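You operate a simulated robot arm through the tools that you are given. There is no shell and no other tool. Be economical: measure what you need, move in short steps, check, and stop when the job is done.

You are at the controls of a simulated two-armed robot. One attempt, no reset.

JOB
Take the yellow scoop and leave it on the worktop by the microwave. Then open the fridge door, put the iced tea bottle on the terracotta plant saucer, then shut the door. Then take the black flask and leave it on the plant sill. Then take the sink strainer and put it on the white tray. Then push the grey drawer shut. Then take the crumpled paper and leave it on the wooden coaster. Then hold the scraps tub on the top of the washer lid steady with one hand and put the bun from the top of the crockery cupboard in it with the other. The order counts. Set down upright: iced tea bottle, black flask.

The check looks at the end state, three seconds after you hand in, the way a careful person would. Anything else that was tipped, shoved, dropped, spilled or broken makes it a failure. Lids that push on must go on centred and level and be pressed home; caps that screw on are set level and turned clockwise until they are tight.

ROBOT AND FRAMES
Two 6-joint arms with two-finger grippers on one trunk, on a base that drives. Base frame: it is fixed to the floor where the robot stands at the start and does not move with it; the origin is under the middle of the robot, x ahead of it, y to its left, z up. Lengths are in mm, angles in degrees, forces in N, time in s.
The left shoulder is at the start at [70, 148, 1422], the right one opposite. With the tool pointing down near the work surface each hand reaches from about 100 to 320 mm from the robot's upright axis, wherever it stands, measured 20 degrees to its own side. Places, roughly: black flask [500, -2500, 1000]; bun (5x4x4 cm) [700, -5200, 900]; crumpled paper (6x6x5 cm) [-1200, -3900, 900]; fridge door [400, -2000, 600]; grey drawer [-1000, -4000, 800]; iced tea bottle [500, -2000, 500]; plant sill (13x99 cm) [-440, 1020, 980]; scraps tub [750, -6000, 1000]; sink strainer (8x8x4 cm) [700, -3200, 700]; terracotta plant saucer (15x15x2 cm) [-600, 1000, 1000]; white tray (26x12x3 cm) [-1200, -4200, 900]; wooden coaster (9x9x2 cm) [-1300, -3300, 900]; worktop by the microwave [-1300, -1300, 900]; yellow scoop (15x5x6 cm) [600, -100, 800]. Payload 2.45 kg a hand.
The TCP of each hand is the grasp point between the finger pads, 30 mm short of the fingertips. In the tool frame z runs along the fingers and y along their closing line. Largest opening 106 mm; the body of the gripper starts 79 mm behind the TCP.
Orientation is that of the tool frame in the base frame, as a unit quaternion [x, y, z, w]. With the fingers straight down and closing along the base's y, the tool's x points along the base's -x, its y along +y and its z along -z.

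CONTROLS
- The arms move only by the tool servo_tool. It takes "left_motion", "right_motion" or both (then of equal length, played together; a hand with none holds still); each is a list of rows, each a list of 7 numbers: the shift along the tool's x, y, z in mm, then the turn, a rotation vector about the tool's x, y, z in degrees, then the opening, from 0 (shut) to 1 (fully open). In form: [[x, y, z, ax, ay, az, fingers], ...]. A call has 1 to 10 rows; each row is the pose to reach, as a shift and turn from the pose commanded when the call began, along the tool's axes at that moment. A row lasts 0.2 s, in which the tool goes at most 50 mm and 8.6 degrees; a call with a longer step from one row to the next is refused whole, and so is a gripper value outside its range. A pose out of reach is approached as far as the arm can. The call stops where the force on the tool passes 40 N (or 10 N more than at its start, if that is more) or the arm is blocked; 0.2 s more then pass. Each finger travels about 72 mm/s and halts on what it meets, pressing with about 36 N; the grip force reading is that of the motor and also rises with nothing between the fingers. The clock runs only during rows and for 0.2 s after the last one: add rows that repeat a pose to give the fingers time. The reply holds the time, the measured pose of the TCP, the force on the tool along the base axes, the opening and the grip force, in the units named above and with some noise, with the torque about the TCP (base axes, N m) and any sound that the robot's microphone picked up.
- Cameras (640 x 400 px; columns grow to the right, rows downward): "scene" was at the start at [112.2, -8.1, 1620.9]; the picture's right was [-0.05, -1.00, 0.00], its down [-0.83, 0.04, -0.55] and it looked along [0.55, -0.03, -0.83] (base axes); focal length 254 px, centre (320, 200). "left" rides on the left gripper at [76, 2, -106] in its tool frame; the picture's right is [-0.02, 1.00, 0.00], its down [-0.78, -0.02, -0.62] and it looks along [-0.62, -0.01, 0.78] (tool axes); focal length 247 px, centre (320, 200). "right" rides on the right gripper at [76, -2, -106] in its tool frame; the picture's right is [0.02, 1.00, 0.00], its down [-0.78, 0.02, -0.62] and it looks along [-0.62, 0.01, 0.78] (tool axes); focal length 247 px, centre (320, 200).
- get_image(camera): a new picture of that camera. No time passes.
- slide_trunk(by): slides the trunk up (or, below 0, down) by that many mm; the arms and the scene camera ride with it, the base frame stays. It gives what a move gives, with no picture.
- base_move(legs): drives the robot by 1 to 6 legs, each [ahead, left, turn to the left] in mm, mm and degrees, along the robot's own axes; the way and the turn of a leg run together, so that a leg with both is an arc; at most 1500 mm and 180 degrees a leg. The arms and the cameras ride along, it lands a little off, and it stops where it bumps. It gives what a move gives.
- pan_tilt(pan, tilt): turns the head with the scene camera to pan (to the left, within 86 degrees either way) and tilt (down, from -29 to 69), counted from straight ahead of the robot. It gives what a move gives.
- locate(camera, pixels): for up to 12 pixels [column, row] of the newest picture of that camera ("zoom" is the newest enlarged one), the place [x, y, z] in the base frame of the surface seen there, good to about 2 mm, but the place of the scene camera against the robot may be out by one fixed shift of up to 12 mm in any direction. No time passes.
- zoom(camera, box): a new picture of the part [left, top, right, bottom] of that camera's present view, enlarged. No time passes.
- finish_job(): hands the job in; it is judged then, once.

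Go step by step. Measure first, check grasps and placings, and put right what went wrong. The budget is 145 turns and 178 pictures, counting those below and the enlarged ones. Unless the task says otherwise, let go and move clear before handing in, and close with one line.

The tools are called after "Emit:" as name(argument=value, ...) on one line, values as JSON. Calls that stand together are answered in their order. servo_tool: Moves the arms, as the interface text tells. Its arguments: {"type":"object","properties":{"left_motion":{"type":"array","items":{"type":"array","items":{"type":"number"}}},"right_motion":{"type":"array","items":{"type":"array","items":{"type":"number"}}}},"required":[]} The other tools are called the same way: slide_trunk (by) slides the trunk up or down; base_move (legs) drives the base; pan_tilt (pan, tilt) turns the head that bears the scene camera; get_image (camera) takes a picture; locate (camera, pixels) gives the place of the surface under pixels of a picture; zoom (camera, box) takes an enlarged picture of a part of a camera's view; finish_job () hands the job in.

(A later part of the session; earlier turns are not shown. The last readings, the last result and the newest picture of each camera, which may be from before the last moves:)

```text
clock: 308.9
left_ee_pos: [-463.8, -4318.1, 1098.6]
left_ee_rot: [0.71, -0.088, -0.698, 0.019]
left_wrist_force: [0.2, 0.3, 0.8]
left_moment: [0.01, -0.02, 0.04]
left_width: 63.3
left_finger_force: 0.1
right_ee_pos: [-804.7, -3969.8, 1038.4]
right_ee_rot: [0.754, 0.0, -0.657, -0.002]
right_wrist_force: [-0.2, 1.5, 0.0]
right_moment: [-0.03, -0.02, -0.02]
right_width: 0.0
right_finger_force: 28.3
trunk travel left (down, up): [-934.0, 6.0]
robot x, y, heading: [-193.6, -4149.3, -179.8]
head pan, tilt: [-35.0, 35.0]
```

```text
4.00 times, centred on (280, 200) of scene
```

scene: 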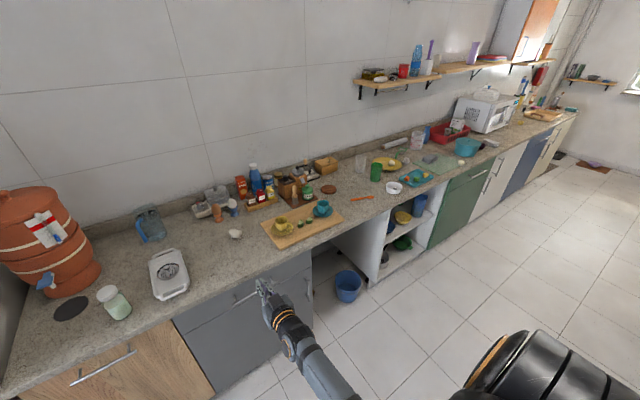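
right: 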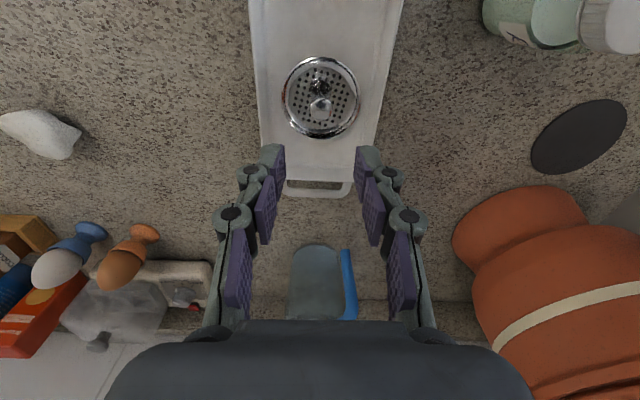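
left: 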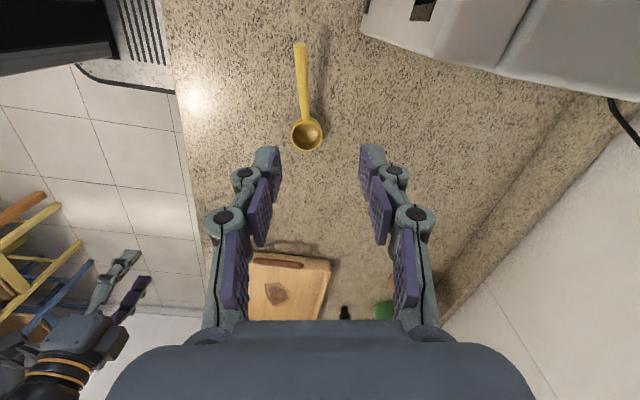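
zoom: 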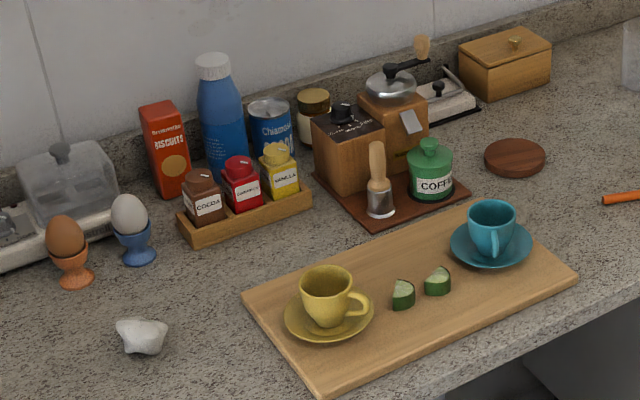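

Paper ≈[-1235,-3930], top 920; the wooden coaster ≈[-1318,-3348], top ≈895. I turn the right hand down, then drive over the paper.

Emit:
servo_tool(right_motion=[[0, 0, -5, 0, 8.2, 0, 0.5], [0, 0, -10, 0, 16.4, 0, 0.9], [0, 0, -15, 0, 24.6, 0, 0.9], [0, 0, -20, 0, 32.8, 0, 0.9], [0, 0, -25, 0, 41, 0, 0.9], [0, 0, -30, 0, 49.2, 0, 0.9], [0, 0, -35, 0, 57.4, 0, 0.9], [0, 0, -40, 0, 65.6, 0, 0.9], [0, 0, -45, 0, 73.8, 0, 0.9], [0, 0, -50, 0, 82, 0, 0.9]])

Emit:
base_move(legs=[[470, -47, 0]])

Emit:
get_image(camera="right")

```text
clock: 311.1
left_ee_pos: [-464.3, -4318.0, 1097.3]
left_ee_rot: [0.711, -0.088, -0.698, 0.02]
left_wrist_force: [0.1, -0.1, -0.2]
left_moment: [0.02, 0.02, -0.01]
left_width: 63.5
left_finger_force: 0.0
right_ee_pos: [-755.4, -3969.4, 1042.9]
right_ee_rot: [1.0, -0.001, 0.0, -0.002]
right_wrist_force: [1.1, -0.9, 0.6]
right_moment: [-0.02, -0.03, 0.02]
right_width: 95.6
right_finger_force: 0.1
trunk travel left (down, up): [-934.0, 6.0]
robot x, y, heading: [-189.1, -4150.4, -180.1]
head pan, tilt: [-35.0, 35.0]
```

```text
clock: 314.0
left_ee_pos: [-942.0, -4275.1, 1099.1]
left_ee_rot: [0.71, -0.085, -0.698, 0.022]
left_wrist_force: [0.3, -0.9, 0.0]
left_moment: [-0.03, -0.02, 0.01]
left_width: 63.7
left_finger_force: 0.1
right_ee_pos: [-1235.1, -3927.0, 1044.8]
right_ee_rot: [1.0, 0.002, -0.001, -0.002]
right_wrist_force: [-0.2, 0.2, 0.1]
right_moment: [0.03, 0.02, -0.02]
right_width: 95.3
right_finger_force: 0.1
trunk travel left (down, up): [-934.0, 6.0]
robot x, y, heading: [-671.0, -4101.2, -179.6]
head pan, tilt: [-35.0, 35.0]
```

```text
76 pictures are left
```

right: 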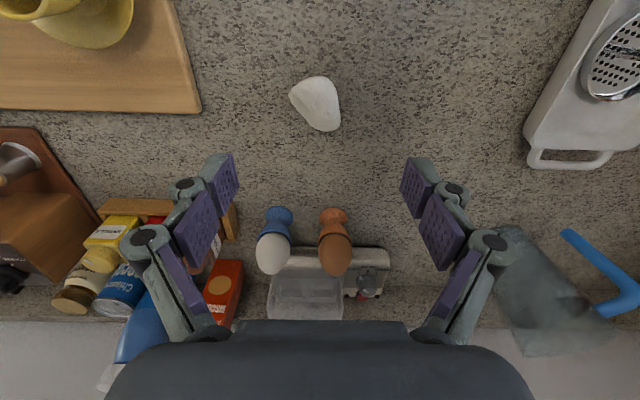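

Emit:
locate(camera="right", pixels=[[317, 100], [295, 95], [335, 95], [320, 80], [322, 128], [310, 110], [400, 120], [280, 215], [333, 215], [275, 260]])

Emit:
zoom(camera="right", box=[260, 50, 380, 150])

```text
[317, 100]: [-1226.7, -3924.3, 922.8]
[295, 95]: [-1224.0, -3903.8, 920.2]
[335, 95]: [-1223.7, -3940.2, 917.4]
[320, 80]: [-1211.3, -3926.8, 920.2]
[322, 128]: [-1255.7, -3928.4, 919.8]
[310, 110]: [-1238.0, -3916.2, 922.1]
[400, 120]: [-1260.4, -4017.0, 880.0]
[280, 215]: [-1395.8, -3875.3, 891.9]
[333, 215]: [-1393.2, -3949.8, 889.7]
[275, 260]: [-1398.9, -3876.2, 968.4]
```

```text
4.00 times, centred on (320, 100) of right
```

zoom: 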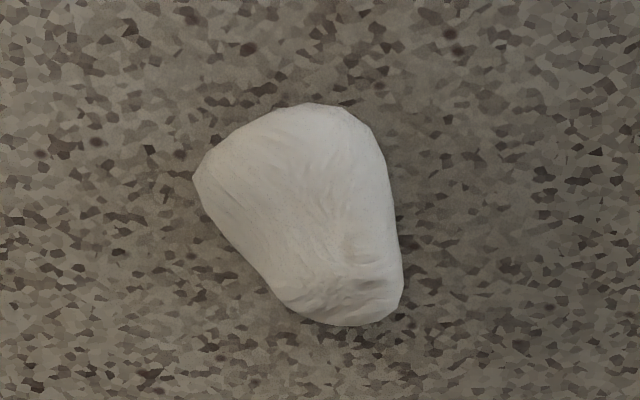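

Paper centre ≈[-1232,-3923]. I lower and close on it.

Emit:
slide_trunk(by=-95)

Emit:
servo_tool(right_motion=[[3, -4, 12, 0, 0, 0, 0.9], [3, -4, 24, 0, 0, 0, 0.9], [3, -4, 34, 0, 0, 0, 0.9], [3, -4, 34, 0, 0, 0, 0.5], [3, -4, 34, 0, 0, 0, 0.2], [3, -4, 34, 0, 0, 0, 0.1], [3, -4, 34, 0, 0, 0, 0.1]])

Emit:
slide_trunk(by=95)

Emit:
get_image(camera="right")

```text
clock: 315.3
left_ee_pos: [-942.9, -4273.7, 1003.2]
left_ee_rot: [0.711, -0.087, -0.698, 0.022]
left_wrist_force: [0.0, 0.4, 0.5]
left_moment: [0.02, 0.01, 0.0]
left_width: 63.6
left_finger_force: 0.1
right_ee_pos: [-1236.0, -3925.9, 949.6]
right_ee_rot: [1.0, 0.002, -0.002, -0.001]
right_wrist_force: [-1.0, -0.2, 0.9]
right_moment: [0.0, 0.02, 0.03]
right_width: 95.5
right_finger_force: 0.2
trunk travel left (down, up): [-839.0, 101.0]
robot x, y, heading: [-670.2, -4099.0, -179.6]
head pan, tilt: [-35.0, 35.0]
```

```text
clock: 316.9
left_ee_pos: [-942.6, -4273.6, 1003.0]
left_ee_rot: [0.711, -0.086, -0.698, 0.022]
left_wrist_force: [0.8, 0.3, -0.1]
left_moment: [-0.01, -0.01, 0.0]
left_width: 63.5
left_finger_force: 0.0
right_ee_pos: [-1232.1, -3923.0, 915.1]
right_ee_rot: [1.0, 0.002, -0.002, -0.002]
right_wrist_force: [-0.7, 0.0, 3.0]
right_moment: [0.03, -0.03, 0.02]
right_width: 42.0
right_finger_force: 36.4
trunk travel left (down, up): [-839.0, 101.0]
robot x, y, heading: [-674.6, -4104.6, -179.6]
head pan, tilt: [-35.0, 35.0]
```

```text
clock: 318.2
left_ee_pos: [-943.0, -4273.5, 1096.8]
left_ee_rot: [0.711, -0.086, -0.698, 0.023]
left_wrist_force: [-0.6, 0.1, -0.3]
left_moment: [-0.02, 0.03, -0.01]
left_width: 63.5
left_finger_force: 0.1
right_ee_pos: [-1233.0, -3922.8, 1009.5]
right_ee_rot: [1.0, 0.001, 0.0, -0.001]
right_wrist_force: [-0.5, 0.0, 0.9]
right_moment: [0.0, 0.04, 0.02]
right_width: 41.5
right_finger_force: 36.2
trunk travel left (down, up): [-934.0, 6.0]
robot x, y, heading: [-673.4, -4108.0, -179.6]
head pan, tilt: [-35.0, 35.0]
```

```text
74 pictures are left
```

right: 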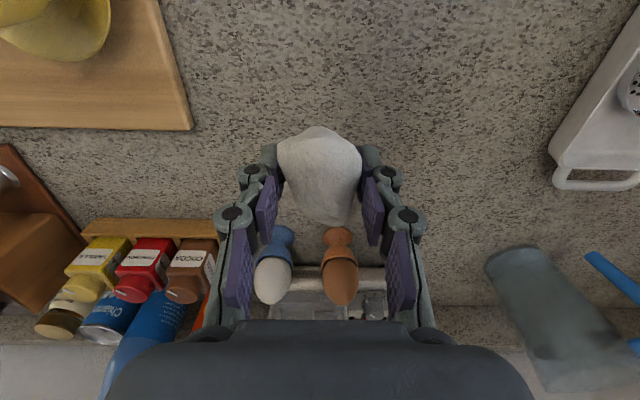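

The paper is held. I back out, move along to the coaster and approach it.

Emit:
base_move(legs=[[-250, 0, -0.4], [0, -575, 0], [300, 0, 0]])

Emit:
get_image(camera="right")

Emit:
pan_tilt(pan=-15, tilt=45)

Emit:
get_image(camera="scene")

```text
clock: 324.5
left_ee_pos: [-990.2, -3706.8, 1098.1]
left_ee_rot: [0.71, -0.087, -0.699, 0.02]
left_wrist_force: [-0.7, -0.7, -0.2]
left_moment: [-0.02, -0.03, -0.01]
left_width: 63.8
left_finger_force: 0.1
right_ee_pos: [-1277.7, -3352.4, 1010.3]
right_ee_rot: [1.0, -0.002, -0.001, 0.0]
right_wrist_force: [-0.7, -0.4, -0.1]
right_moment: [0.02, 0.0, 0.02]
right_width: 40.4
right_finger_force: 36.2
trunk travel left (down, up): [-934.0, 6.0]
robot x, y, heading: [-723.8, -3539.5, -179.9]
head pan, tilt: [-35.0, 35.0]
```

```text
73 pictures are left
```

right: 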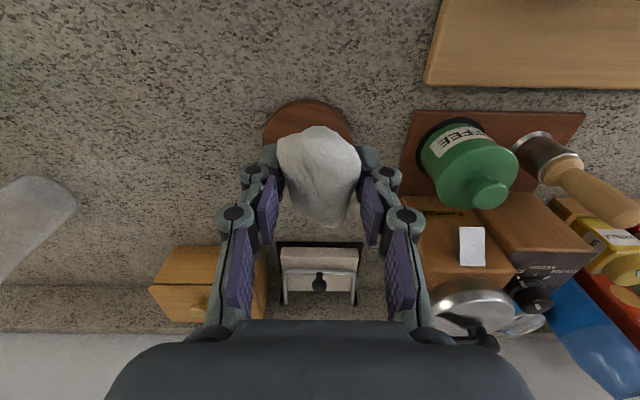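

```text
clock: 325.3
left_ee_pos: [-992.7, -3705.1, 1098.6]
left_ee_rot: [0.711, -0.087, -0.698, 0.02]
left_wrist_force: [0.1, 0.2, -0.1]
left_moment: [-0.01, -0.01, -0.02]
left_width: 63.6
left_finger_force: 0.0
right_ee_pos: [-1278.4, -3352.7, 1009.5]
right_ee_rot: [1.0, -0.002, -0.002, -0.001]
right_wrist_force: [-1.8, 0.0, -1.0]
right_moment: [0.01, 0.01, 0.0]
right_width: 40.3
right_finger_force: 35.4
trunk travel left (down, up): [-934.0, 6.0]
robot x, y, heading: [-721.9, -3537.7, -179.8]
head pan, tilt: [-15.0, 45.0]
```

```text
72 pictures are left
```

scene: 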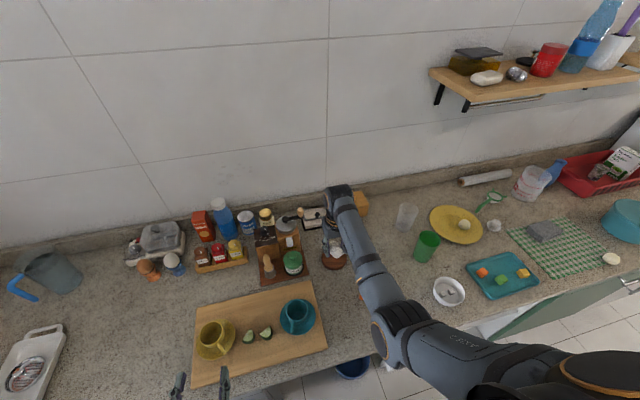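

I measure the coaster's visible edges.

Emit:
locate(camera="right", pixels=[[265, 128], [350, 125], [308, 101], [290, 112], [272, 143], [260, 150], [470, 170], [320, 135]])

```text
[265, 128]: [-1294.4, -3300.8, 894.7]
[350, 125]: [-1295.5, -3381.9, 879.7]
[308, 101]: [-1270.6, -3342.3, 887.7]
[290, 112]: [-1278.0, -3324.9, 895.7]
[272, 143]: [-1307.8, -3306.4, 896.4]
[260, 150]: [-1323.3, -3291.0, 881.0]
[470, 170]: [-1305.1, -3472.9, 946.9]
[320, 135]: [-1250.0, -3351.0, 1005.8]
```

Coaster centre ≈[-1315,-3343], top 896. I move 37 ahead, 10 right, and lower to about z 933.

Emit:
base_move(legs=[[37, -10, 0]])

Emit:
slide_trunk(by=-72)

Emit:
get_image(camera="right")

```text
clock: 326.2
left_ee_pos: [-1021.1, -3698.1, 1099.1]
left_ee_rot: [0.708, -0.087, -0.7, 0.019]
left_wrist_force: [1.6, -0.4, -0.3]
left_moment: [0.02, -0.02, -0.03]
left_width: 63.8
left_finger_force: 0.0
right_ee_pos: [-1307.7, -3344.2, 1014.3]
right_ee_rot: [1.0, -0.002, -0.004, -0.002]
right_wrist_force: [1.8, -0.5, 1.3]
right_moment: [0.02, 0.11, 0.03]
right_width: 39.5
right_finger_force: 35.8
trunk travel left (down, up): [-934.0, 6.0]
robot x, y, heading: [-754.4, -3528.5, -179.7]
head pan, tilt: [-15.0, 45.0]
```

```text
clock: 327.3
left_ee_pos: [-1026.9, -3696.2, 1026.3]
left_ee_rot: [0.71, -0.088, -0.698, 0.02]
left_wrist_force: [0.2, 0.8, 0.1]
left_moment: [0.01, -0.04, -0.04]
left_width: 63.9
left_finger_force: 0.1
right_ee_pos: [-1314.8, -3341.8, 938.4]
right_ee_rot: [1.0, -0.002, -0.002, -0.001]
right_wrist_force: [0.5, -0.7, 0.2]
right_moment: [0.0, 0.05, -0.03]
right_width: 39.6
right_finger_force: 36.1
trunk travel left (down, up): [-862.0, 78.0]
robot x, y, heading: [-755.9, -3530.4, -180.0]
head pan, tilt: [-15.0, 45.0]
```

```text
71 pictures are left
```

right: 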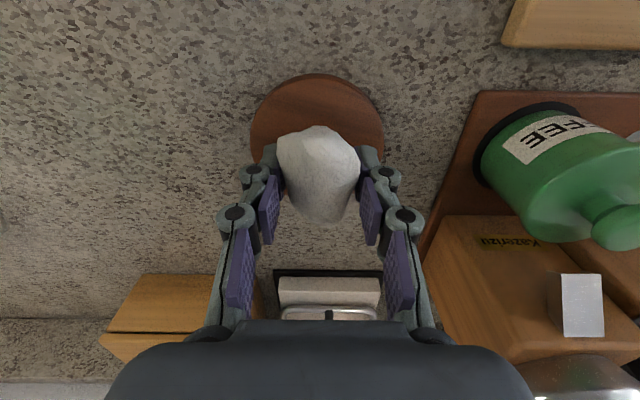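

Well centred. I lower 6 mm, open gently and rise.

Emit:
servo_tool(right_motion=[[0, 0, 4, 0, 0, 0, 0.1], [0, 0, 6, 0, 0, 0, 0.1], [0, 0, 6, 0, 0, 0, 0.4], [0, 0, 6, 0, 0, 0, 0.6], [0, 0, 6, 0, 0, 0, 0.65], [0, 0, -20, 0, 0, 0, 0.65], [0, 0, -50, 0, 0, 0, 0.65]])

Emit:
slide_trunk(by=70)

Emit:
get_image(camera="right")

```text
clock: 328.9
left_ee_pos: [-1027.7, -3697.2, 1026.8]
left_ee_rot: [0.711, -0.088, -0.698, 0.019]
left_wrist_force: [0.1, -0.2, -0.4]
left_moment: [-0.04, -0.01, -0.03]
left_width: 63.3
left_finger_force: 0.0
right_ee_pos: [-1315.0, -3342.9, 989.0]
right_ee_rot: [1.0, -0.002, -0.001, -0.001]
right_wrist_force: [1.4, -0.1, 0.8]
right_moment: [0.02, -0.02, 0.01]
right_width: 69.0
right_finger_force: 0.0
trunk travel left (down, up): [-862.0, 78.0]
robot x, y, heading: [-757.5, -3529.0, -179.9]
head pan, tilt: [-15.0, 45.0]
```

```text
clock: 330.0
left_ee_pos: [-1027.6, -3695.0, 1096.1]
left_ee_rot: [0.711, -0.089, -0.698, 0.019]
left_wrist_force: [-0.9, 0.0, 0.2]
left_moment: [-0.01, 0.01, -0.01]
left_width: 63.4
left_finger_force: 0.1
right_ee_pos: [-1315.3, -3342.9, 1058.3]
right_ee_rot: [1.0, -0.002, -0.001, -0.001]
right_wrist_force: [0.6, -0.3, 0.9]
right_moment: [0.0, 0.0, -0.01]
right_width: 68.9
right_finger_force: 0.0
trunk travel left (down, up): [-932.0, 8.0]
robot x, y, heading: [-751.4, -3529.1, -179.8]
head pan, tilt: [-15.0, 45.0]
```

```text
70 pictures are left
```

right: 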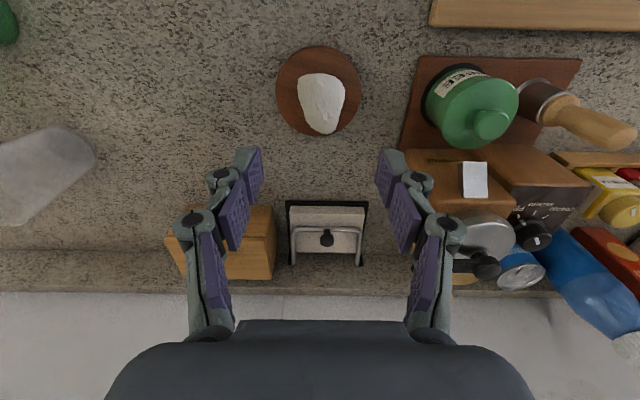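

The paper sits on the wooden coaster. Last job: I drive down to the crockery cupboard and the washer and look.

Emit:
base_move(legs=[[-400, 0, 0], [0, 0, 90], [1450, 0, 0], [0, 0, 90]])

Emit:
pan_tilt(pan=-25, tilt=30)

Emit:
get_image(camera="scene")

```text
clock: 347.0
left_ee_pos: [-93.6, -4822.8, 1094.8]
left_ee_rot: [0.088, 0.711, 0.02, 0.698]
left_wrist_force: [0.4, 0.1, -1.2]
left_moment: [-0.01, -0.01, -0.02]
left_width: 63.6
left_finger_force: 0.1
right_ee_pos: [193.1, -5177.3, 1058.1]
right_ee_rot: [0.001, 1.0, -0.001, 0.001]
right_wrist_force: [0.1, 0.7, 0.2]
right_moment: [0.0, 0.03, 0.03]
right_width: 69.0
right_finger_force: 0.1
trunk travel left (down, up): [-932.0, 8.0]
robot x, y, heading: [-361.2, -4993.0, 0.2]
head pan, tilt: [-15.0, 45.0]
```

```text
clock: 347.8
left_ee_pos: [-93.1, -4823.0, 1095.4]
left_ee_rot: [0.089, 0.711, 0.02, 0.698]
left_wrist_force: [-0.2, 0.3, -0.5]
left_moment: [0.0, 0.0, -0.01]
left_width: 63.3
left_finger_force: 0.0
right_ee_pos: [193.5, -5175.8, 1057.7]
right_ee_rot: [0.002, 1.0, -0.001, 0.001]
right_wrist_force: [0.0, -0.1, 0.0]
right_moment: [0.02, -0.01, -0.05]
right_width: 69.0
right_finger_force: 0.0
trunk travel left (down, up): [-932.0, 8.0]
robot x, y, heading: [-366.6, -4988.0, 0.1]
head pan, tilt: [-25.0, 30.0]
```

```text
69 pictures are left
```

scene: 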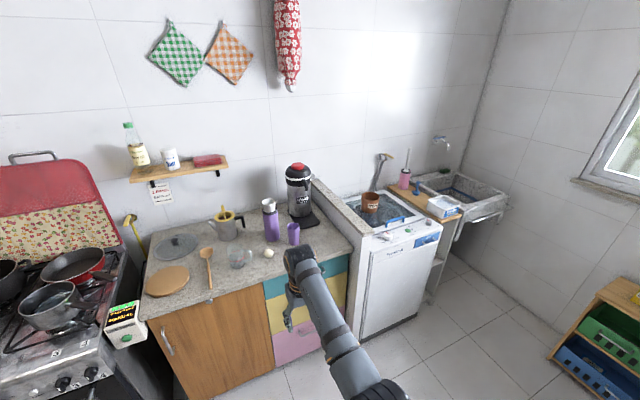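

I see a small bun-like object at (268,253) and a brown tub at (370,202) on the washer. I measure.

Emit:
zoom(camera="scene", box=[220, 150, 480, 310])

Emit:
locate(camera="scene", pixels=[[268, 252], [268, 257], [370, 195], [370, 208], [362, 200], [379, 200], [340, 235], [350, 195], [420, 200], [310, 240], [270, 215], [345, 260]])

```text
2.46 times, centred on (350, 230) of scene
```

zoom: 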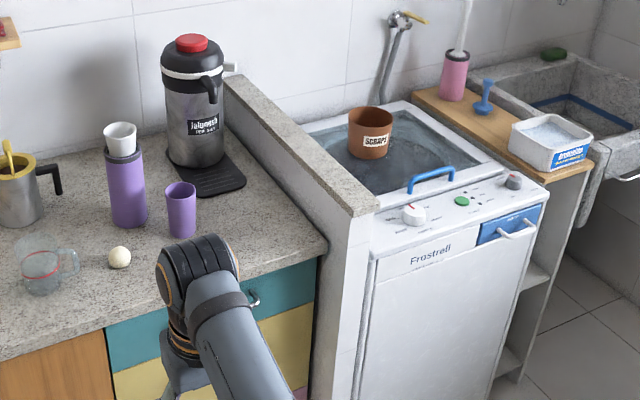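

```text
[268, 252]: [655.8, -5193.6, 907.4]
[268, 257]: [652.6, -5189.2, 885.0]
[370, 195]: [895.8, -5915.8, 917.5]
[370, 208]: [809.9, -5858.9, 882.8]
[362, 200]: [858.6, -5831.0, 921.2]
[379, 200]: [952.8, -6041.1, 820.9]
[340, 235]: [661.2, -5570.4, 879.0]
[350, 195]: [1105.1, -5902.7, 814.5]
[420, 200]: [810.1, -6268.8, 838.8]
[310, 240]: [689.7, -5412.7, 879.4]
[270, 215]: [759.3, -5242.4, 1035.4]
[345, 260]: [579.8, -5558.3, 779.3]
```

Bun ≈[675,-5193], z 880–908; tub "SCRAPS" ≈[850,-5870] on the washer lid (z≈815). I turn the right hand 86° (camera to its right side) and drive so it is over the bun.

Emit:
servo_tool(right_motion=[[0, 0, 0, 0, 0, -8.6, 0.8], [0, 0, 0, 0, 0, -17.2, 0.8], [0, 0, 0, 0, 0, -25.8, 0.8], [0, 0, 0, 0, 0, -34.4, 0.8], [0, 0, 0, 0, 0, -43, 0.8], [0, 0, 0, 0, 0, -51.6, 0.8], [0, 0, 0, 0, 0, -60.2, 0.8], [0, 0, 0, 0, 0, -68.8, 0.8], [0, 0, 0, 0, 0, -77.4, 0.8], [0, 0, 0, 0, 0, -86, 0.8]])

Emit:
base_move(legs=[[440, -12, 0]])

Emit:
get_image(camera="right")

Emit:
get_image(camera="scene")

```text
clock: 350.0
left_ee_pos: [-93.5, -4821.9, 1096.6]
left_ee_rot: [0.088, 0.711, 0.02, 0.698]
left_wrist_force: [0.4, 0.1, 0.7]
left_moment: [-0.02, -0.03, 0.01]
left_width: 63.6
left_finger_force: 0.0
right_ee_pos: [193.7, -5176.3, 1057.3]
right_ee_rot: [-0.681, 0.732, -0.002, 0.0]
right_wrist_force: [-0.3, -0.4, 0.2]
right_moment: [0.0, -0.01, -0.01]
right_width: 85.1
right_finger_force: 0.1
trunk travel left (down, up): [-932.0, 8.0]
robot x, y, heading: [-367.5, -4992.7, 0.0]
head pan, tilt: [-25.0, 30.0]
```

```text
clock: 352.7
left_ee_pos: [340.2, -4834.2, 1095.8]
left_ee_rot: [0.088, 0.71, 0.02, 0.698]
left_wrist_force: [0.0, -0.8, 0.6]
left_moment: [0.02, 0.0, 0.0]
left_width: 63.5
left_finger_force: 0.1
right_ee_pos: [628.2, -5188.1, 1058.6]
right_ee_rot: [-0.68, 0.733, -0.001, 0.001]
right_wrist_force: [0.1, -0.2, 0.1]
right_moment: [0.03, 0.0, 0.0]
right_width: 84.7
right_finger_force: 0.0
trunk travel left (down, up): [-932.0, 8.0]
robot x, y, heading: [69.9, -5003.8, 0.0]
head pan, tilt: [-25.0, 30.0]
```

```text
67 pictures are left
```

right: 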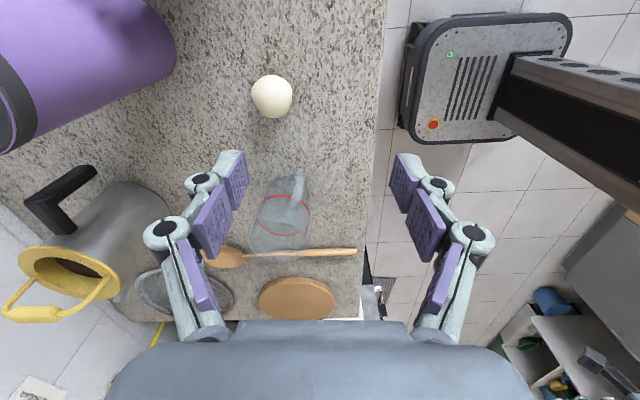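

```text
66 pictures are left
```

scene: 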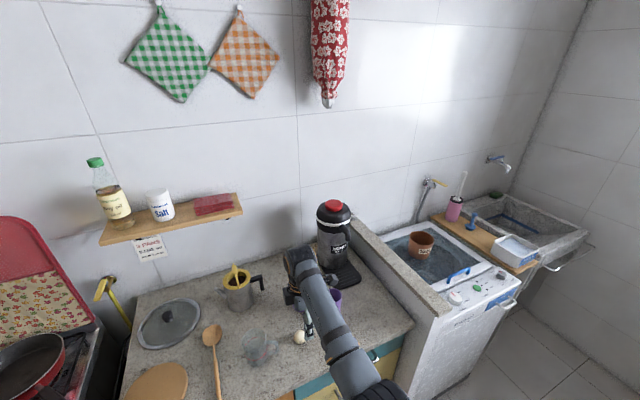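

The bun shows at (272,96) in the wrist view, the glass mug at (285,210). I measure both.

Emit:
locate(camera="right", pixels=[[272, 96], [255, 96], [290, 96], [272, 80], [272, 113], [285, 190], [298, 175], [300, 170], [170, 60], [285, 215], [360, 60], [265, 185]])

Emit:
locate(camera="scene", pixels=[[421, 236], [409, 245], [433, 245], [421, 232], [421, 254], [410, 240], [432, 240], [421, 262], [450, 290], [345, 222]])

Emit:
zoom(camera="scene", box=[370, 200, 510, 300])

```text
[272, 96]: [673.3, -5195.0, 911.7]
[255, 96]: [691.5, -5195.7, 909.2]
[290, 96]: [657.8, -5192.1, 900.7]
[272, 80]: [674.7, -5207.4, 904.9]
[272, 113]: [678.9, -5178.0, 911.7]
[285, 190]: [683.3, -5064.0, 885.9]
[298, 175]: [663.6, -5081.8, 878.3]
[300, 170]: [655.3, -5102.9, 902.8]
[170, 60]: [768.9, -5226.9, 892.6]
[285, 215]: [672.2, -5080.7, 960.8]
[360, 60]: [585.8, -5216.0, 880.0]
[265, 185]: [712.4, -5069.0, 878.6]
```

```text
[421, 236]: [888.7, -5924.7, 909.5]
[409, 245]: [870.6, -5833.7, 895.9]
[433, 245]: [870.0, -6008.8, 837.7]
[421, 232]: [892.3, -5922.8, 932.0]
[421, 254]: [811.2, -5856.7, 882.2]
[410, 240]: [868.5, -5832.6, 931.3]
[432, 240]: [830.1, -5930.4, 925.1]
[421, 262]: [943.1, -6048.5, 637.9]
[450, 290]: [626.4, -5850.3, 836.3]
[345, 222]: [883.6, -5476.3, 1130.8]
```

```text
4.00 times, centred on (440, 250) of scene
```

zoom: 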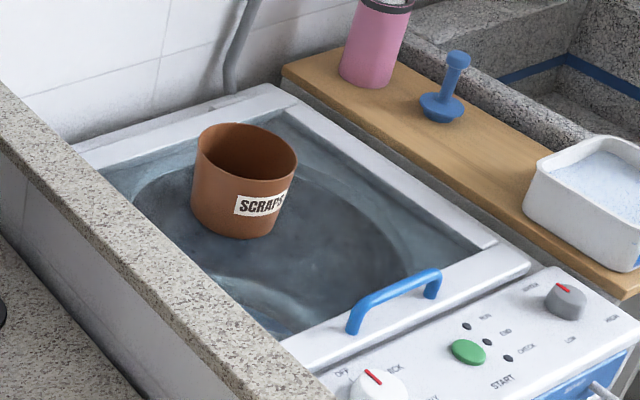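

Bun centre [675,-5193], top 912. Clearances are adequate (purple bottle at x≥760, mug at y≥-5103). I move over it and lower.

Emit:
base_move(legs=[[47, -5, 0]])

Emit:
slide_trunk(by=-85)

Emit:
servo_tool(right_motion=[[0, 0, 0, 0, 0, 0, 0.65], [0, 0, 0, 0, 0, 0, 0.65]])

Emit:
get_image(camera="right")

```text
clock: 353.6
left_ee_pos: [380.1, -4837.6, 1096.1]
left_ee_rot: [0.089, 0.709, 0.02, 0.7]
left_wrist_force: [-0.6, -0.1, 0.0]
left_moment: [0.01, 0.01, -0.03]
left_width: 63.8
left_finger_force: 0.1
right_ee_pos: [669.0, -5193.0, 1061.3]
right_ee_rot: [-0.681, 0.732, -0.003, 0.002]
right_wrist_force: [0.3, -0.2, 0.8]
right_moment: [0.04, -0.09, 0.03]
right_width: 84.8
right_finger_force: 0.0
trunk travel left (down, up): [-932.0, 8.0]
robot x, y, heading: [118.2, -5005.8, -0.1]
head pan, tilt: [-25.0, 30.0]
```

```text
clock: 354.8
left_ee_pos: [387.8, -4839.4, 1010.0]
left_ee_rot: [0.088, 0.711, 0.018, 0.698]
left_wrist_force: [0.2, -0.5, -0.2]
left_moment: [-0.01, 0.01, -0.02]
left_width: 63.6
left_finger_force: 0.0
right_ee_pos: [674.7, -5192.9, 971.6]
right_ee_rot: [-0.681, 0.732, -0.002, 0.0]
right_wrist_force: [-1.0, -0.6, -0.7]
right_moment: [0.0, 0.02, 0.02]
right_width: 84.8
right_finger_force: 0.1
trunk travel left (down, up): [-847.0, 93.0]
robot x, y, heading: [115.1, -5006.5, -0.1]
head pan, tilt: [-25.0, 30.0]
```

```text
clock: 355.4
left_ee_pos: [387.7, -4839.3, 1011.0]
left_ee_rot: [0.088, 0.711, 0.019, 0.697]
left_wrist_force: [0.4, -0.3, -0.3]
left_moment: [-0.03, -0.02, -0.02]
left_width: 63.6
left_finger_force: 0.1
right_ee_pos: [675.0, -5193.2, 972.1]
right_ee_rot: [-0.68, 0.733, -0.002, 0.0]
right_wrist_force: [0.1, 0.7, -0.4]
right_moment: [0.01, -0.01, -0.02]
right_width: 68.7
right_finger_force: 0.1
trunk travel left (down, up): [-847.0, 93.0]
robot x, y, heading: [115.9, -5005.6, 0.1]
head pan, tilt: [-25.0, 30.0]
```

```text
64 pictures are left
```

right: 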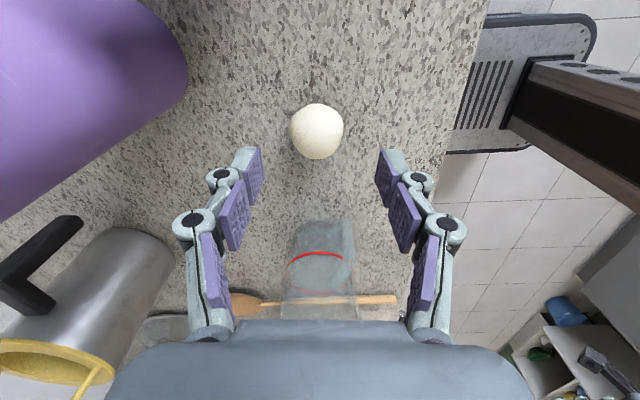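

Centred (bun at column 316). I lower 59 mm, close, and lift.

Emit:
servo_tool(right_motion=[[0, 0, 20, 0, 0, 0, 0.65], [0, 0, 40, 0, 0, 0, 0.65], [0, 0, 58, 0, 0, 0, 0.65], [0, 0, 58, 0, 0, 0, 0.4], [0, 0, 58, 0, 0, 0, 0.2], [0, 0, 58, 0, 0, 0, 0.2], [0, 0, 58, 0, 0, 0, 0.2]])

Emit:
slide_trunk(by=85)

Emit:
get_image(camera="right")

```text
clock: 357.0
left_ee_pos: [388.0, -4839.1, 1011.5]
left_ee_rot: [0.088, 0.711, 0.02, 0.697]
left_wrist_force: [0.4, 0.6, -0.4]
left_moment: [0.01, -0.01, -0.01]
left_width: 63.7
left_finger_force: 0.0
right_ee_pos: [676.6, -5192.9, 914.8]
right_ee_rot: [-0.681, 0.732, -0.001, -0.001]
right_wrist_force: [-0.3, 0.6, -0.2]
right_moment: [0.0, 0.02, -0.01]
right_width: 36.6
right_finger_force: 35.7
trunk travel left (down, up): [-847.0, 93.0]
robot x, y, heading: [118.7, -5005.2, -0.0]
head pan, tilt: [-25.0, 30.0]
```

```text
clock: 358.2
left_ee_pos: [388.7, -4839.7, 1094.6]
left_ee_rot: [0.088, 0.711, 0.021, 0.697]
left_wrist_force: [0.0, 0.1, -0.8]
left_moment: [0.01, 0.0, -0.01]
left_width: 63.6
left_finger_force: 0.1
right_ee_pos: [676.5, -5193.5, 998.9]
right_ee_rot: [-0.681, 0.732, -0.001, 0.0]
right_wrist_force: [0.0, -0.1, -0.2]
right_moment: [-0.03, 0.02, 0.0]
right_width: 36.5
right_finger_force: 36.0
trunk travel left (down, up): [-932.0, 8.0]
robot x, y, heading: [117.8, -5007.3, -0.2]
head pan, tilt: [-25.0, 30.0]
```

```text
63 pictures are left
```

right: 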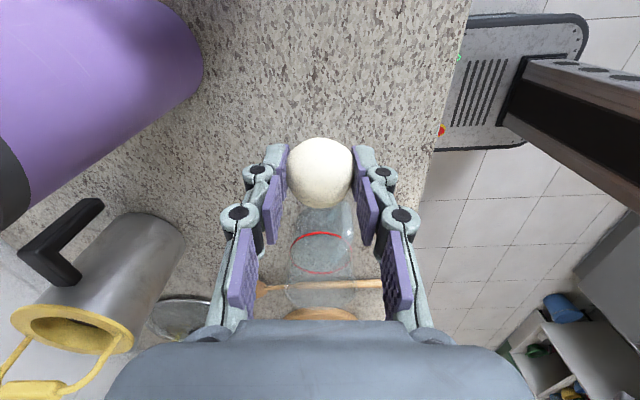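

The bun is held. I back out, drive to the washer, tilt the left hand 45° down-forward, and look at the tub.

Emit:
base_move(legs=[[-330, 0, 0], [0, -826, 0]])

Emit:
servo_tool(left_motion=[[0, 0, 0, -0.3, 7.3, -1.7, 0.4], [0, 0, 0, -0.6, 14.6, -3.5, 0.4], [0, 0, 0, -0.9, 21.9, -5.2, 0.4], [0, 0, 0, -1.2, 29.2, -6.9, 0.4], [0, 0, 0, -1.5, 36.5, -8.7, 0.4], [0, 0, 0, -1.8, 43.8, -10.4, 0.4], [0, 0, 0, -1.8, 43.8, -10.4, 0.4]])

Emit:
pan_tilt(pan=0, tilt=40)

Emit:
get_image(camera="scene")

```text
clock: 364.4
left_ee_pos: [64.7, -5659.8, 1095.5]
left_ee_rot: [0.085, 0.711, 0.021, 0.697]
left_wrist_force: [0.7, 1.0, 0.4]
left_moment: [0.0, -0.03, -0.02]
left_width: 63.6
left_finger_force: 0.1
right_ee_pos: [355.3, -6013.4, 998.6]
right_ee_rot: [-0.684, 0.729, -0.001, -0.001]
right_wrist_force: [0.1, 0.3, -1.1]
right_moment: [0.02, -0.01, -0.01]
right_width: 37.0
right_finger_force: 35.9
trunk travel left (down, up): [-932.0, 8.0]
robot x, y, heading: [-207.8, -5830.6, 0.5]
head pan, tilt: [-25.0, 30.0]
```

```text
clock: 365.4
left_ee_pos: [90.0, -5661.6, 1080.8]
left_ee_rot: [0.082, 0.849, -0.019, 0.522]
left_wrist_force: [-0.1, 0.3, 0.0]
left_moment: [0.02, 0.02, 0.01]
left_width: 42.3
left_finger_force: 0.1
left hand out of reach, approached as far as the arm can: row 1, 2, 3, 4
right_ee_pos: [355.7, -6013.2, 998.7]
right_ee_rot: [-0.684, 0.729, -0.001, 0.0]
right_wrist_force: [-0.3, -0.9, -0.3]
right_moment: [-0.02, -0.01, -0.01]
right_width: 37.2
right_finger_force: 35.7
trunk travel left (down, up): [-932.0, 8.0]
robot x, y, heading: [-210.0, -5832.6, 0.4]
head pan, tilt: [-25.0, 30.0]
stopped in row 4 (left hand): the arm was blocked; the commanded pose is now the measured one
```

```text
clock: 366.2
left_ee_pos: [91.3, -5662.6, 1081.9]
left_ee_rot: [0.083, 0.849, -0.02, 0.521]
left_wrist_force: [0.0, -1.2, -0.1]
left_moment: [0.01, 0.0, 0.01]
left_width: 42.3
left_finger_force: 0.1
right_ee_pos: [355.6, -6013.6, 998.4]
right_ee_rot: [-0.684, 0.729, -0.001, 0.001]
right_wrist_force: [-0.6, -0.7, 0.5]
right_moment: [-0.07, 0.01, -0.01]
right_width: 37.2
right_finger_force: 36.2
trunk travel left (down, up): [-932.0, 8.0]
robot x, y, heading: [-203.5, -5834.1, 0.4]
head pan, tilt: [0.0, 40.0]
```

```text
62 pictures are left
```

scene: 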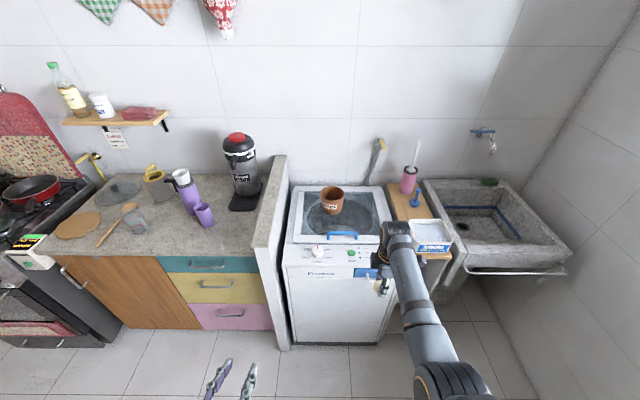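

Tub at (332,200). I zoom and measure its rim and base.

Emit:
zoom(camera="scene", box=[290, 170, 380, 250])

Emit:
locate(camera="scene", pixels=[[320, 191], [343, 191], [332, 187], [332, 196], [332, 205], [332, 213], [323, 205], [341, 205], [305, 225], [355, 225], [340, 234], [300, 190]])

```text
5.00 times, centred on (335, 210) of scene
```

zoom: 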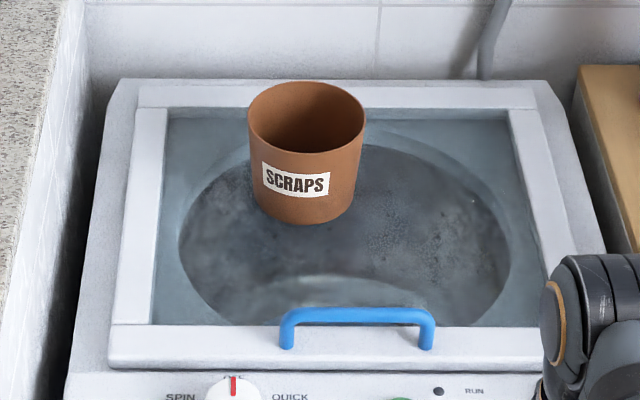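

```text
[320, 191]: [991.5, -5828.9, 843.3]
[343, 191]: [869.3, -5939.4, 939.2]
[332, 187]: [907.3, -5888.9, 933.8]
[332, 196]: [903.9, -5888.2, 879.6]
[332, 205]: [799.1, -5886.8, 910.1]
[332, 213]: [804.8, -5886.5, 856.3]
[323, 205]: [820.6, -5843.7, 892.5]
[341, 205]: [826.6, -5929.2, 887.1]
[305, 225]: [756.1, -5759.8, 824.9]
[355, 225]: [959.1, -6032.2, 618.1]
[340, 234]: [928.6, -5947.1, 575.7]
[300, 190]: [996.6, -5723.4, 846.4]
```

Tub: centre ≈[855,-5885], rim z≈937, radius ≈53, base ≈830. I extend the left hand forward and finish its 45° tilt.

Emit:
servo_tool(left_motion=[[-4, -10, 29, 0, 0, 0, 0.4], [-8, -20, 58, 0, 0, 0, 0.4], [-12, -30, 87, -1, 3, -1.3, 0.4], [-16, -40, 115, -2, 6, -2.6, 0.4], [-20, -50, 144, -3, 9, -4, 0.4], [-25, -60, 173, -4, 12, -5.3, 0.4], [-29, -70, 202, -5, 15, -6.6, 0.4], [-33, -79, 230, -5.9, 18.3, -8, 0.4], [-33, -79, 230, -5.9, 18.3, -8, 0.4]])

Emit:
get_image(camera="left")

```text
clock: 366.9
left_ee_pos: [120.9, -5682.4, 1049.2]
left_ee_rot: [0.166, 0.848, -0.017, 0.504]
left_wrist_force: [0.2, -0.1, 0.6]
left_moment: [-0.01, 0.0, 0.04]
left_width: 42.6
left_finger_force: 0.0
left hand out of reach, approached as far as the arm can: row 2, 3
right_ee_pos: [356.1, -6013.1, 999.5]
right_ee_rot: [-0.684, 0.73, -0.002, -0.001]
right_wrist_force: [0.5, -0.1, -0.6]
right_moment: [0.0, -0.02, -0.02]
right_width: 37.3
right_finger_force: 35.8
trunk travel left (down, up): [-932.0, 8.0]
robot x, y, heading: [-203.7, -5834.7, 0.3]
head pan, tilt: [0.0, 40.0]
stopped in row 3 (left hand): the arm was blocked; the commanded pose is now the measured one
```

```text
60 pictures are left
```

left: 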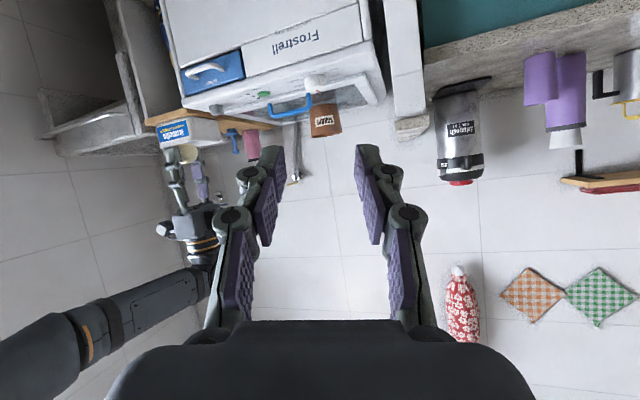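

The left arm is blocked in the folded pose; I return it to forward orientation while extending, and tilt it only afterwards.

Emit:
servo_tool(left_motion=[[-5, 5, 10, -3, -6, -2.5, 0.4], [-10, 10, 20, -6, -12, -5, 0.4], [-18, 18, 38, -9, -17, -7.5, 0.4], [-30, 28, 60, -12, -23, -10, 0.4], [-42, 40, 84, -15, -28.3, -12.2, 0.4], [-56, 53, 110, -15, -28.3, -12.2, 0.4], [-70, 66, 138, -15, -28.3, -12.2, 0.4], [-82, 78, 166, -15, -28.3, -12.2, 0.4], [-82, 78, 166, -15, -28.3, -12.2, 0.4]])

```text
clock: 368.9
left_ee_pos: [317.4, -5663.8, 1057.6]
left_ee_rot: [0.003, 0.709, -0.007, 0.705]
left_wrist_force: [-1.3, 0.2, 0.0]
left_moment: [-0.01, 0.0, 0.02]
left_width: 42.4
left_finger_force: 0.1
left hand out of reach, approached as far as the arm can: row 7, 8, 9
right_ee_pos: [354.1, -6013.0, 999.6]
right_ee_rot: [-0.684, 0.73, -0.001, 0.001]
right_wrist_force: [0.1, 0.5, -0.5]
right_moment: [0.01, -0.01, -0.03]
right_width: 36.9
right_finger_force: 35.9
trunk travel left (down, up): [-932.0, 8.0]
robot x, y, heading: [-205.8, -5833.7, 0.5]
head pan, tilt: [0.0, 40.0]
```

Left is extended at ahead 523 and level. Now I tilt it 45° down.

Emit:
servo_tool(left_motion=[[0, 0, 0, 0, 7.5, 0, 0.4], [0, 0, 0, 0, 15, 0, 0.4], [0, 0, 0, 0, 22.5, 0, 0.4], [0, 0, 0, 0, 30, 0, 0.4], [0, 0, 0, 0, 37.5, 0, 0.4], [0, 0, 0, 0, 45, 0, 0.4], [0, -20, 0, 0, 45, 0, 0.4], [0, -40, 0, 0, 45, 0, 0.4], [0, -60, 0, 0, 45, 0, 0.4]])

Emit:
get_image(camera="left")

```text
clock: 370.6
left_ee_pos: [309.8, -5629.6, 1045.3]
left_ee_rot: [0.051, 0.921, 0.081, 0.377]
left_wrist_force: [0.2, 0.0, -0.4]
left_moment: [0.02, 0.02, -0.01]
left_width: 42.5
left_finger_force: 0.1
left hand out of reach, approached as far as the arm can: row 2, 3, 4, 8
right_ee_pos: [355.7, -6013.6, 999.2]
right_ee_rot: [-0.684, 0.729, -0.001, 0.0]
right_wrist_force: [0.2, -0.3, -1.0]
right_moment: [-0.01, 0.04, -0.02]
right_width: 37.6
right_finger_force: 36.3
trunk travel left (down, up): [-932.0, 8.0]
robot x, y, heading: [-204.7, -5837.6, 0.5]
head pan, tilt: [0.0, 40.0]
stopped in row 8 (left hand): the arm was blocked; the commanded pose is now the measured one
```

```text
59 pictures are left
```

left: 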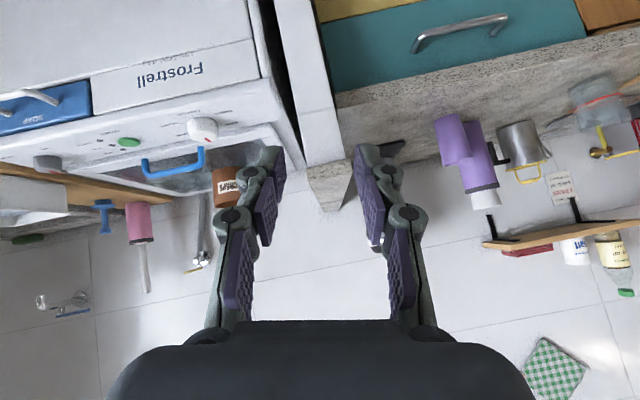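

Moving inward in that orientation is blocked. Better plan: both hands tilted 45° inward (left pointing right-down gripping the tub's front wall, right pointing left-down with the bun). I rotate both now.

Emit:
servo_tool(left_motion=[[-1, -10, -1, 6.17, -0.8, 5.12, 0.4], [-3, -20, -2, 12.3, -1.6, 10.2, 0.4], [-5, -30, -3, 18.5, -2.4, 15.4, 0.4], [-6, -40, -4, 24.7, -3.2, 20.5, 0.4], [-8, -50, -5, 30.9, -4, 25.6, 0.4], [-9, -60, -6, 37, -4.8, 30.7, 0.4], [-11, -70, -7, 43.2, -5.6, 35.8, 0.4], [-12, -80, -8, 49.4, -6.4, 41, 0.4], [-14, -90, -9, 55.5, -7.2, 46.1, 0.4], [-15, -98, -11, 61.7, -8, 51.2, 0.4]], right_motion=[[0, 0, -4, 0, -4.5, 0, 0.2], [0, 0, -8, 0, -9, 0, 0.2], [0, 0, -12, 0, -13.5, 0, 0.2], [0, 0, -16, 0, -18, 0, 0.2], [0, 0, -20, 0, -22.5, 0, 0.2], [0, 0, -24, 0, -27, 0, 0.2], [0, 0, -28, 0, -31.5, 0, 0.2], [0, 0, -32, 0, -36, 0, 0.2], [0, 0, -36, 0, -40.5, 0, 0.2], [0, 0, -40, 0, -45, 0, 0.2]])

Emit:
get_image(camera="scene")

```text
clock: 372.8
left_ee_pos: [310.2, -5731.4, 1043.7]
left_ee_rot: [0.61, 0.697, -0.245, 0.289]
left_wrist_force: [0.1, 0.6, 0.6]
left_moment: [-0.02, 0.0, -0.02]
left_width: 42.1
left_finger_force: 0.0
right_ee_pos: [357.9, -6013.1, 1039.3]
right_ee_rot: [-0.632, 0.673, 0.261, 0.28]
right_wrist_force: [0.2, 0.1, -0.8]
right_moment: [-0.02, -0.04, 0.0]
right_width: 37.2
right_finger_force: 36.5
trunk travel left (down, up): [-932.0, 8.0]
robot x, y, heading: [-204.5, -5836.9, 0.7]
head pan, tilt: [0.0, 40.0]
```

```text
58 pictures are left
```

scene: 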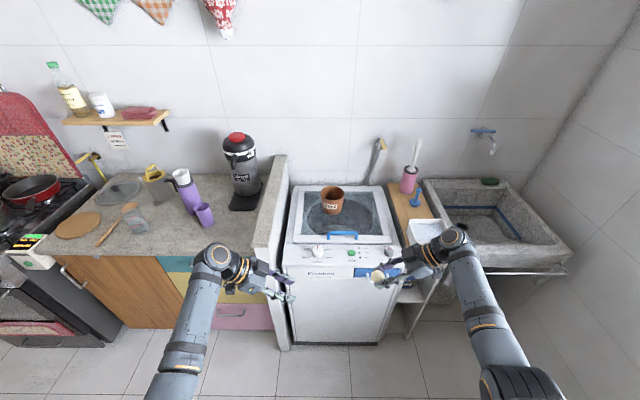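

Both hands now point inward at 45°. I test moving them toward the centreline (left lower, right staying outboard), still in free space.

Emit:
servo_tool(left_motion=[[-9, -3, 20, 0, 0, 0, 0.4], [-18, -6, 40, 0, 0, 0, 0.4], [-27, -9, 60, 0, 0, 0, 0.4], [-36, -12, 80, 0, 0, 0, 0.4], [-43, -14, 98, 0, 0, 0, 0.4], [-43, -14, 98, 0, 0, 0, 0.4]], right_motion=[[-8, 0, 8, 0, 0, 0, 0.2], [-16, 1, 16, 0, 0, 0, 0.2], [-25, 2, 25, 0, 0, 0, 0.2], [-33, 3, 33, 0, 0, 0, 0.2], [-42, 4, 42, 0, 0, 0, 0.2], [-42, 4, 42, 0, 0, 0, 0.2]])

```text
clock: 374.2
left_ee_pos: [310.6, -5830.2, 1005.0]
left_ee_rot: [0.61, 0.697, -0.245, 0.288]
left_wrist_force: [-0.5, -0.5, -0.8]
left_moment: [0.0, 0.01, 0.01]
left_width: 42.2
left_finger_force: 0.1
right_ee_pos: [356.3, -5952.9, 1039.7]
right_ee_rot: [-0.632, 0.674, 0.26, 0.28]
right_wrist_force: [0.2, -1.1, 0.7]
right_moment: [0.0, 0.03, -0.01]
right_width: 37.2
right_finger_force: 36.2
trunk travel left (down, up): [-932.0, 8.0]
robot x, y, heading: [-201.1, -5833.9, 0.3]
head pan, tilt: [0.0, 40.0]
```

Reachable. I drive forward so the hands are just in front of and above the tub.

Emit:
base_move(legs=[[400, -50, 0]])

Emit:
get_image(camera="left")

Emit:
get_image(camera="right")

Emit:
pan_tilt(pan=0, tilt=50)

Emit:
get_image(camera="scene")

```text
clock: 376.7
left_ee_pos: [716.3, -5879.2, 1005.4]
left_ee_rot: [0.609, 0.696, -0.245, 0.289]
left_wrist_force: [-0.7, -0.1, 0.3]
left_moment: [0.01, 0.0, 0.04]
left_width: 42.3
left_finger_force: 0.1
right_ee_pos: [762.4, -6000.3, 1038.5]
right_ee_rot: [-0.631, 0.675, 0.26, 0.28]
right_wrist_force: [-0.7, 0.7, 0.2]
right_moment: [0.0, -0.02, 0.0]
right_width: 37.2
right_finger_force: 35.8
trunk travel left (down, up): [-932.0, 8.0]
robot x, y, heading: [204.8, -5877.5, 0.3]
head pan, tilt: [0.0, 40.0]
```

```text
57 pictures are left
```

left: 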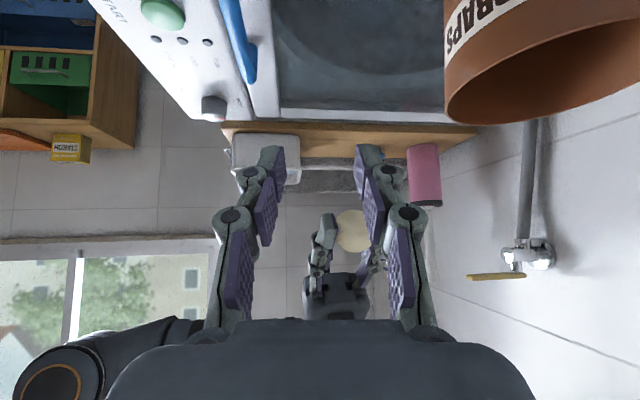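

```text
56 pictures are left
```

right: 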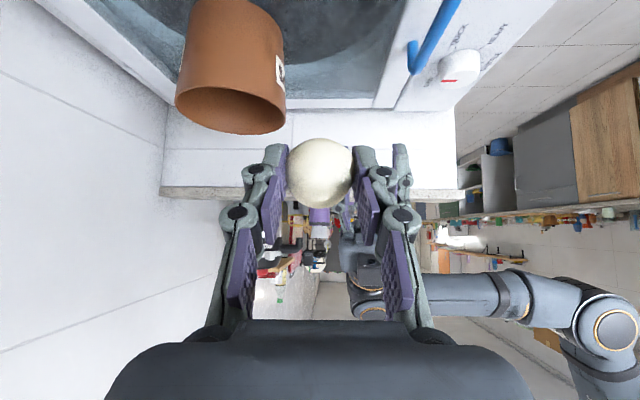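

```text
clock: 377.4
left_ee_pos: [718.4, -5878.7, 1003.0]
left_ee_rot: [0.61, 0.696, -0.245, 0.288]
left_wrist_force: [0.1, -0.3, 0.0]
left_moment: [0.0, 0.04, 0.0]
left_width: 42.5
left_finger_force: 0.1
right_ee_pos: [764.5, -6001.2, 1037.8]
right_ee_rot: [-0.632, 0.675, 0.261, 0.279]
right_wrist_force: [-0.1, -0.8, -0.6]
right_moment: [-0.03, 0.02, 0.04]
right_width: 37.4
right_finger_force: 35.6
trunk travel left (down, up): [-932.0, 8.0]
robot x, y, heading: [200.1, -5878.5, 0.3]
head pan, tilt: [0.0, 50.0]
```

```text
55 pictures are left
```

scene: 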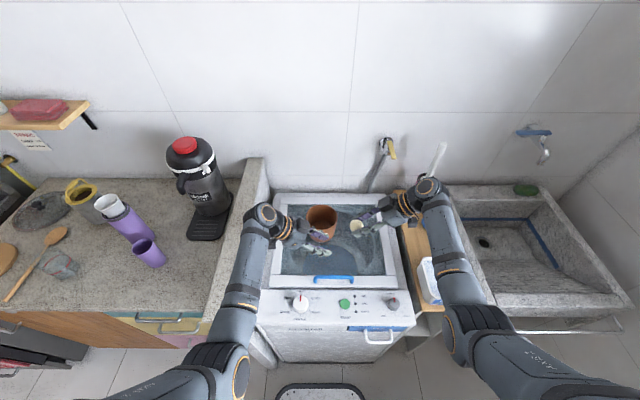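

I measure the tub rim from both wrist cameras.

Emit:
locate(camera="left", pixels=[[449, 100], [455, 115], [470, 122], [460, 60], [540, 90], [600, 95], [448, 75]])

Emit:
locate(camera="right", pixels=[[285, 100], [280, 60], [178, 95], [230, 88], [230, 131], [230, 40], [186, 20], [276, 25], [283, 115]])

Emit:
zoom(camera="scene", box=[260, 180, 420, 280])

```text
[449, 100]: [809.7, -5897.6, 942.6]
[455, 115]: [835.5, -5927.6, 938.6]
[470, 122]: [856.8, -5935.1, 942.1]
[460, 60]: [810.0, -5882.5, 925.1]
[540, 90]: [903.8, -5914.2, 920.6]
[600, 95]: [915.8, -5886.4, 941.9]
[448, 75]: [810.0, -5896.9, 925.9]
```

```text
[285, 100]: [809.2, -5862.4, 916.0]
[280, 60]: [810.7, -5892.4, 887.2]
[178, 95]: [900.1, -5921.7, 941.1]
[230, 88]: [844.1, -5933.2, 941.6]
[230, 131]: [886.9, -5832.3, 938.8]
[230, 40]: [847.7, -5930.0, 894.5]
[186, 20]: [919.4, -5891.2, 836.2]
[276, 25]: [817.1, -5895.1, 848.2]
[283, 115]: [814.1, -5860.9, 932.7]
```

```text
4.00 times, centred on (340, 230) of scene
```

zoom: 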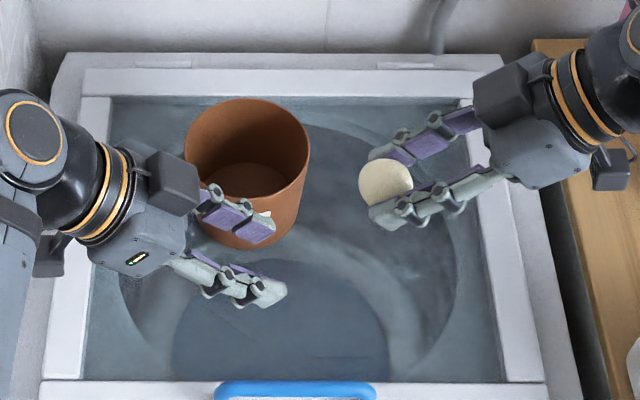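

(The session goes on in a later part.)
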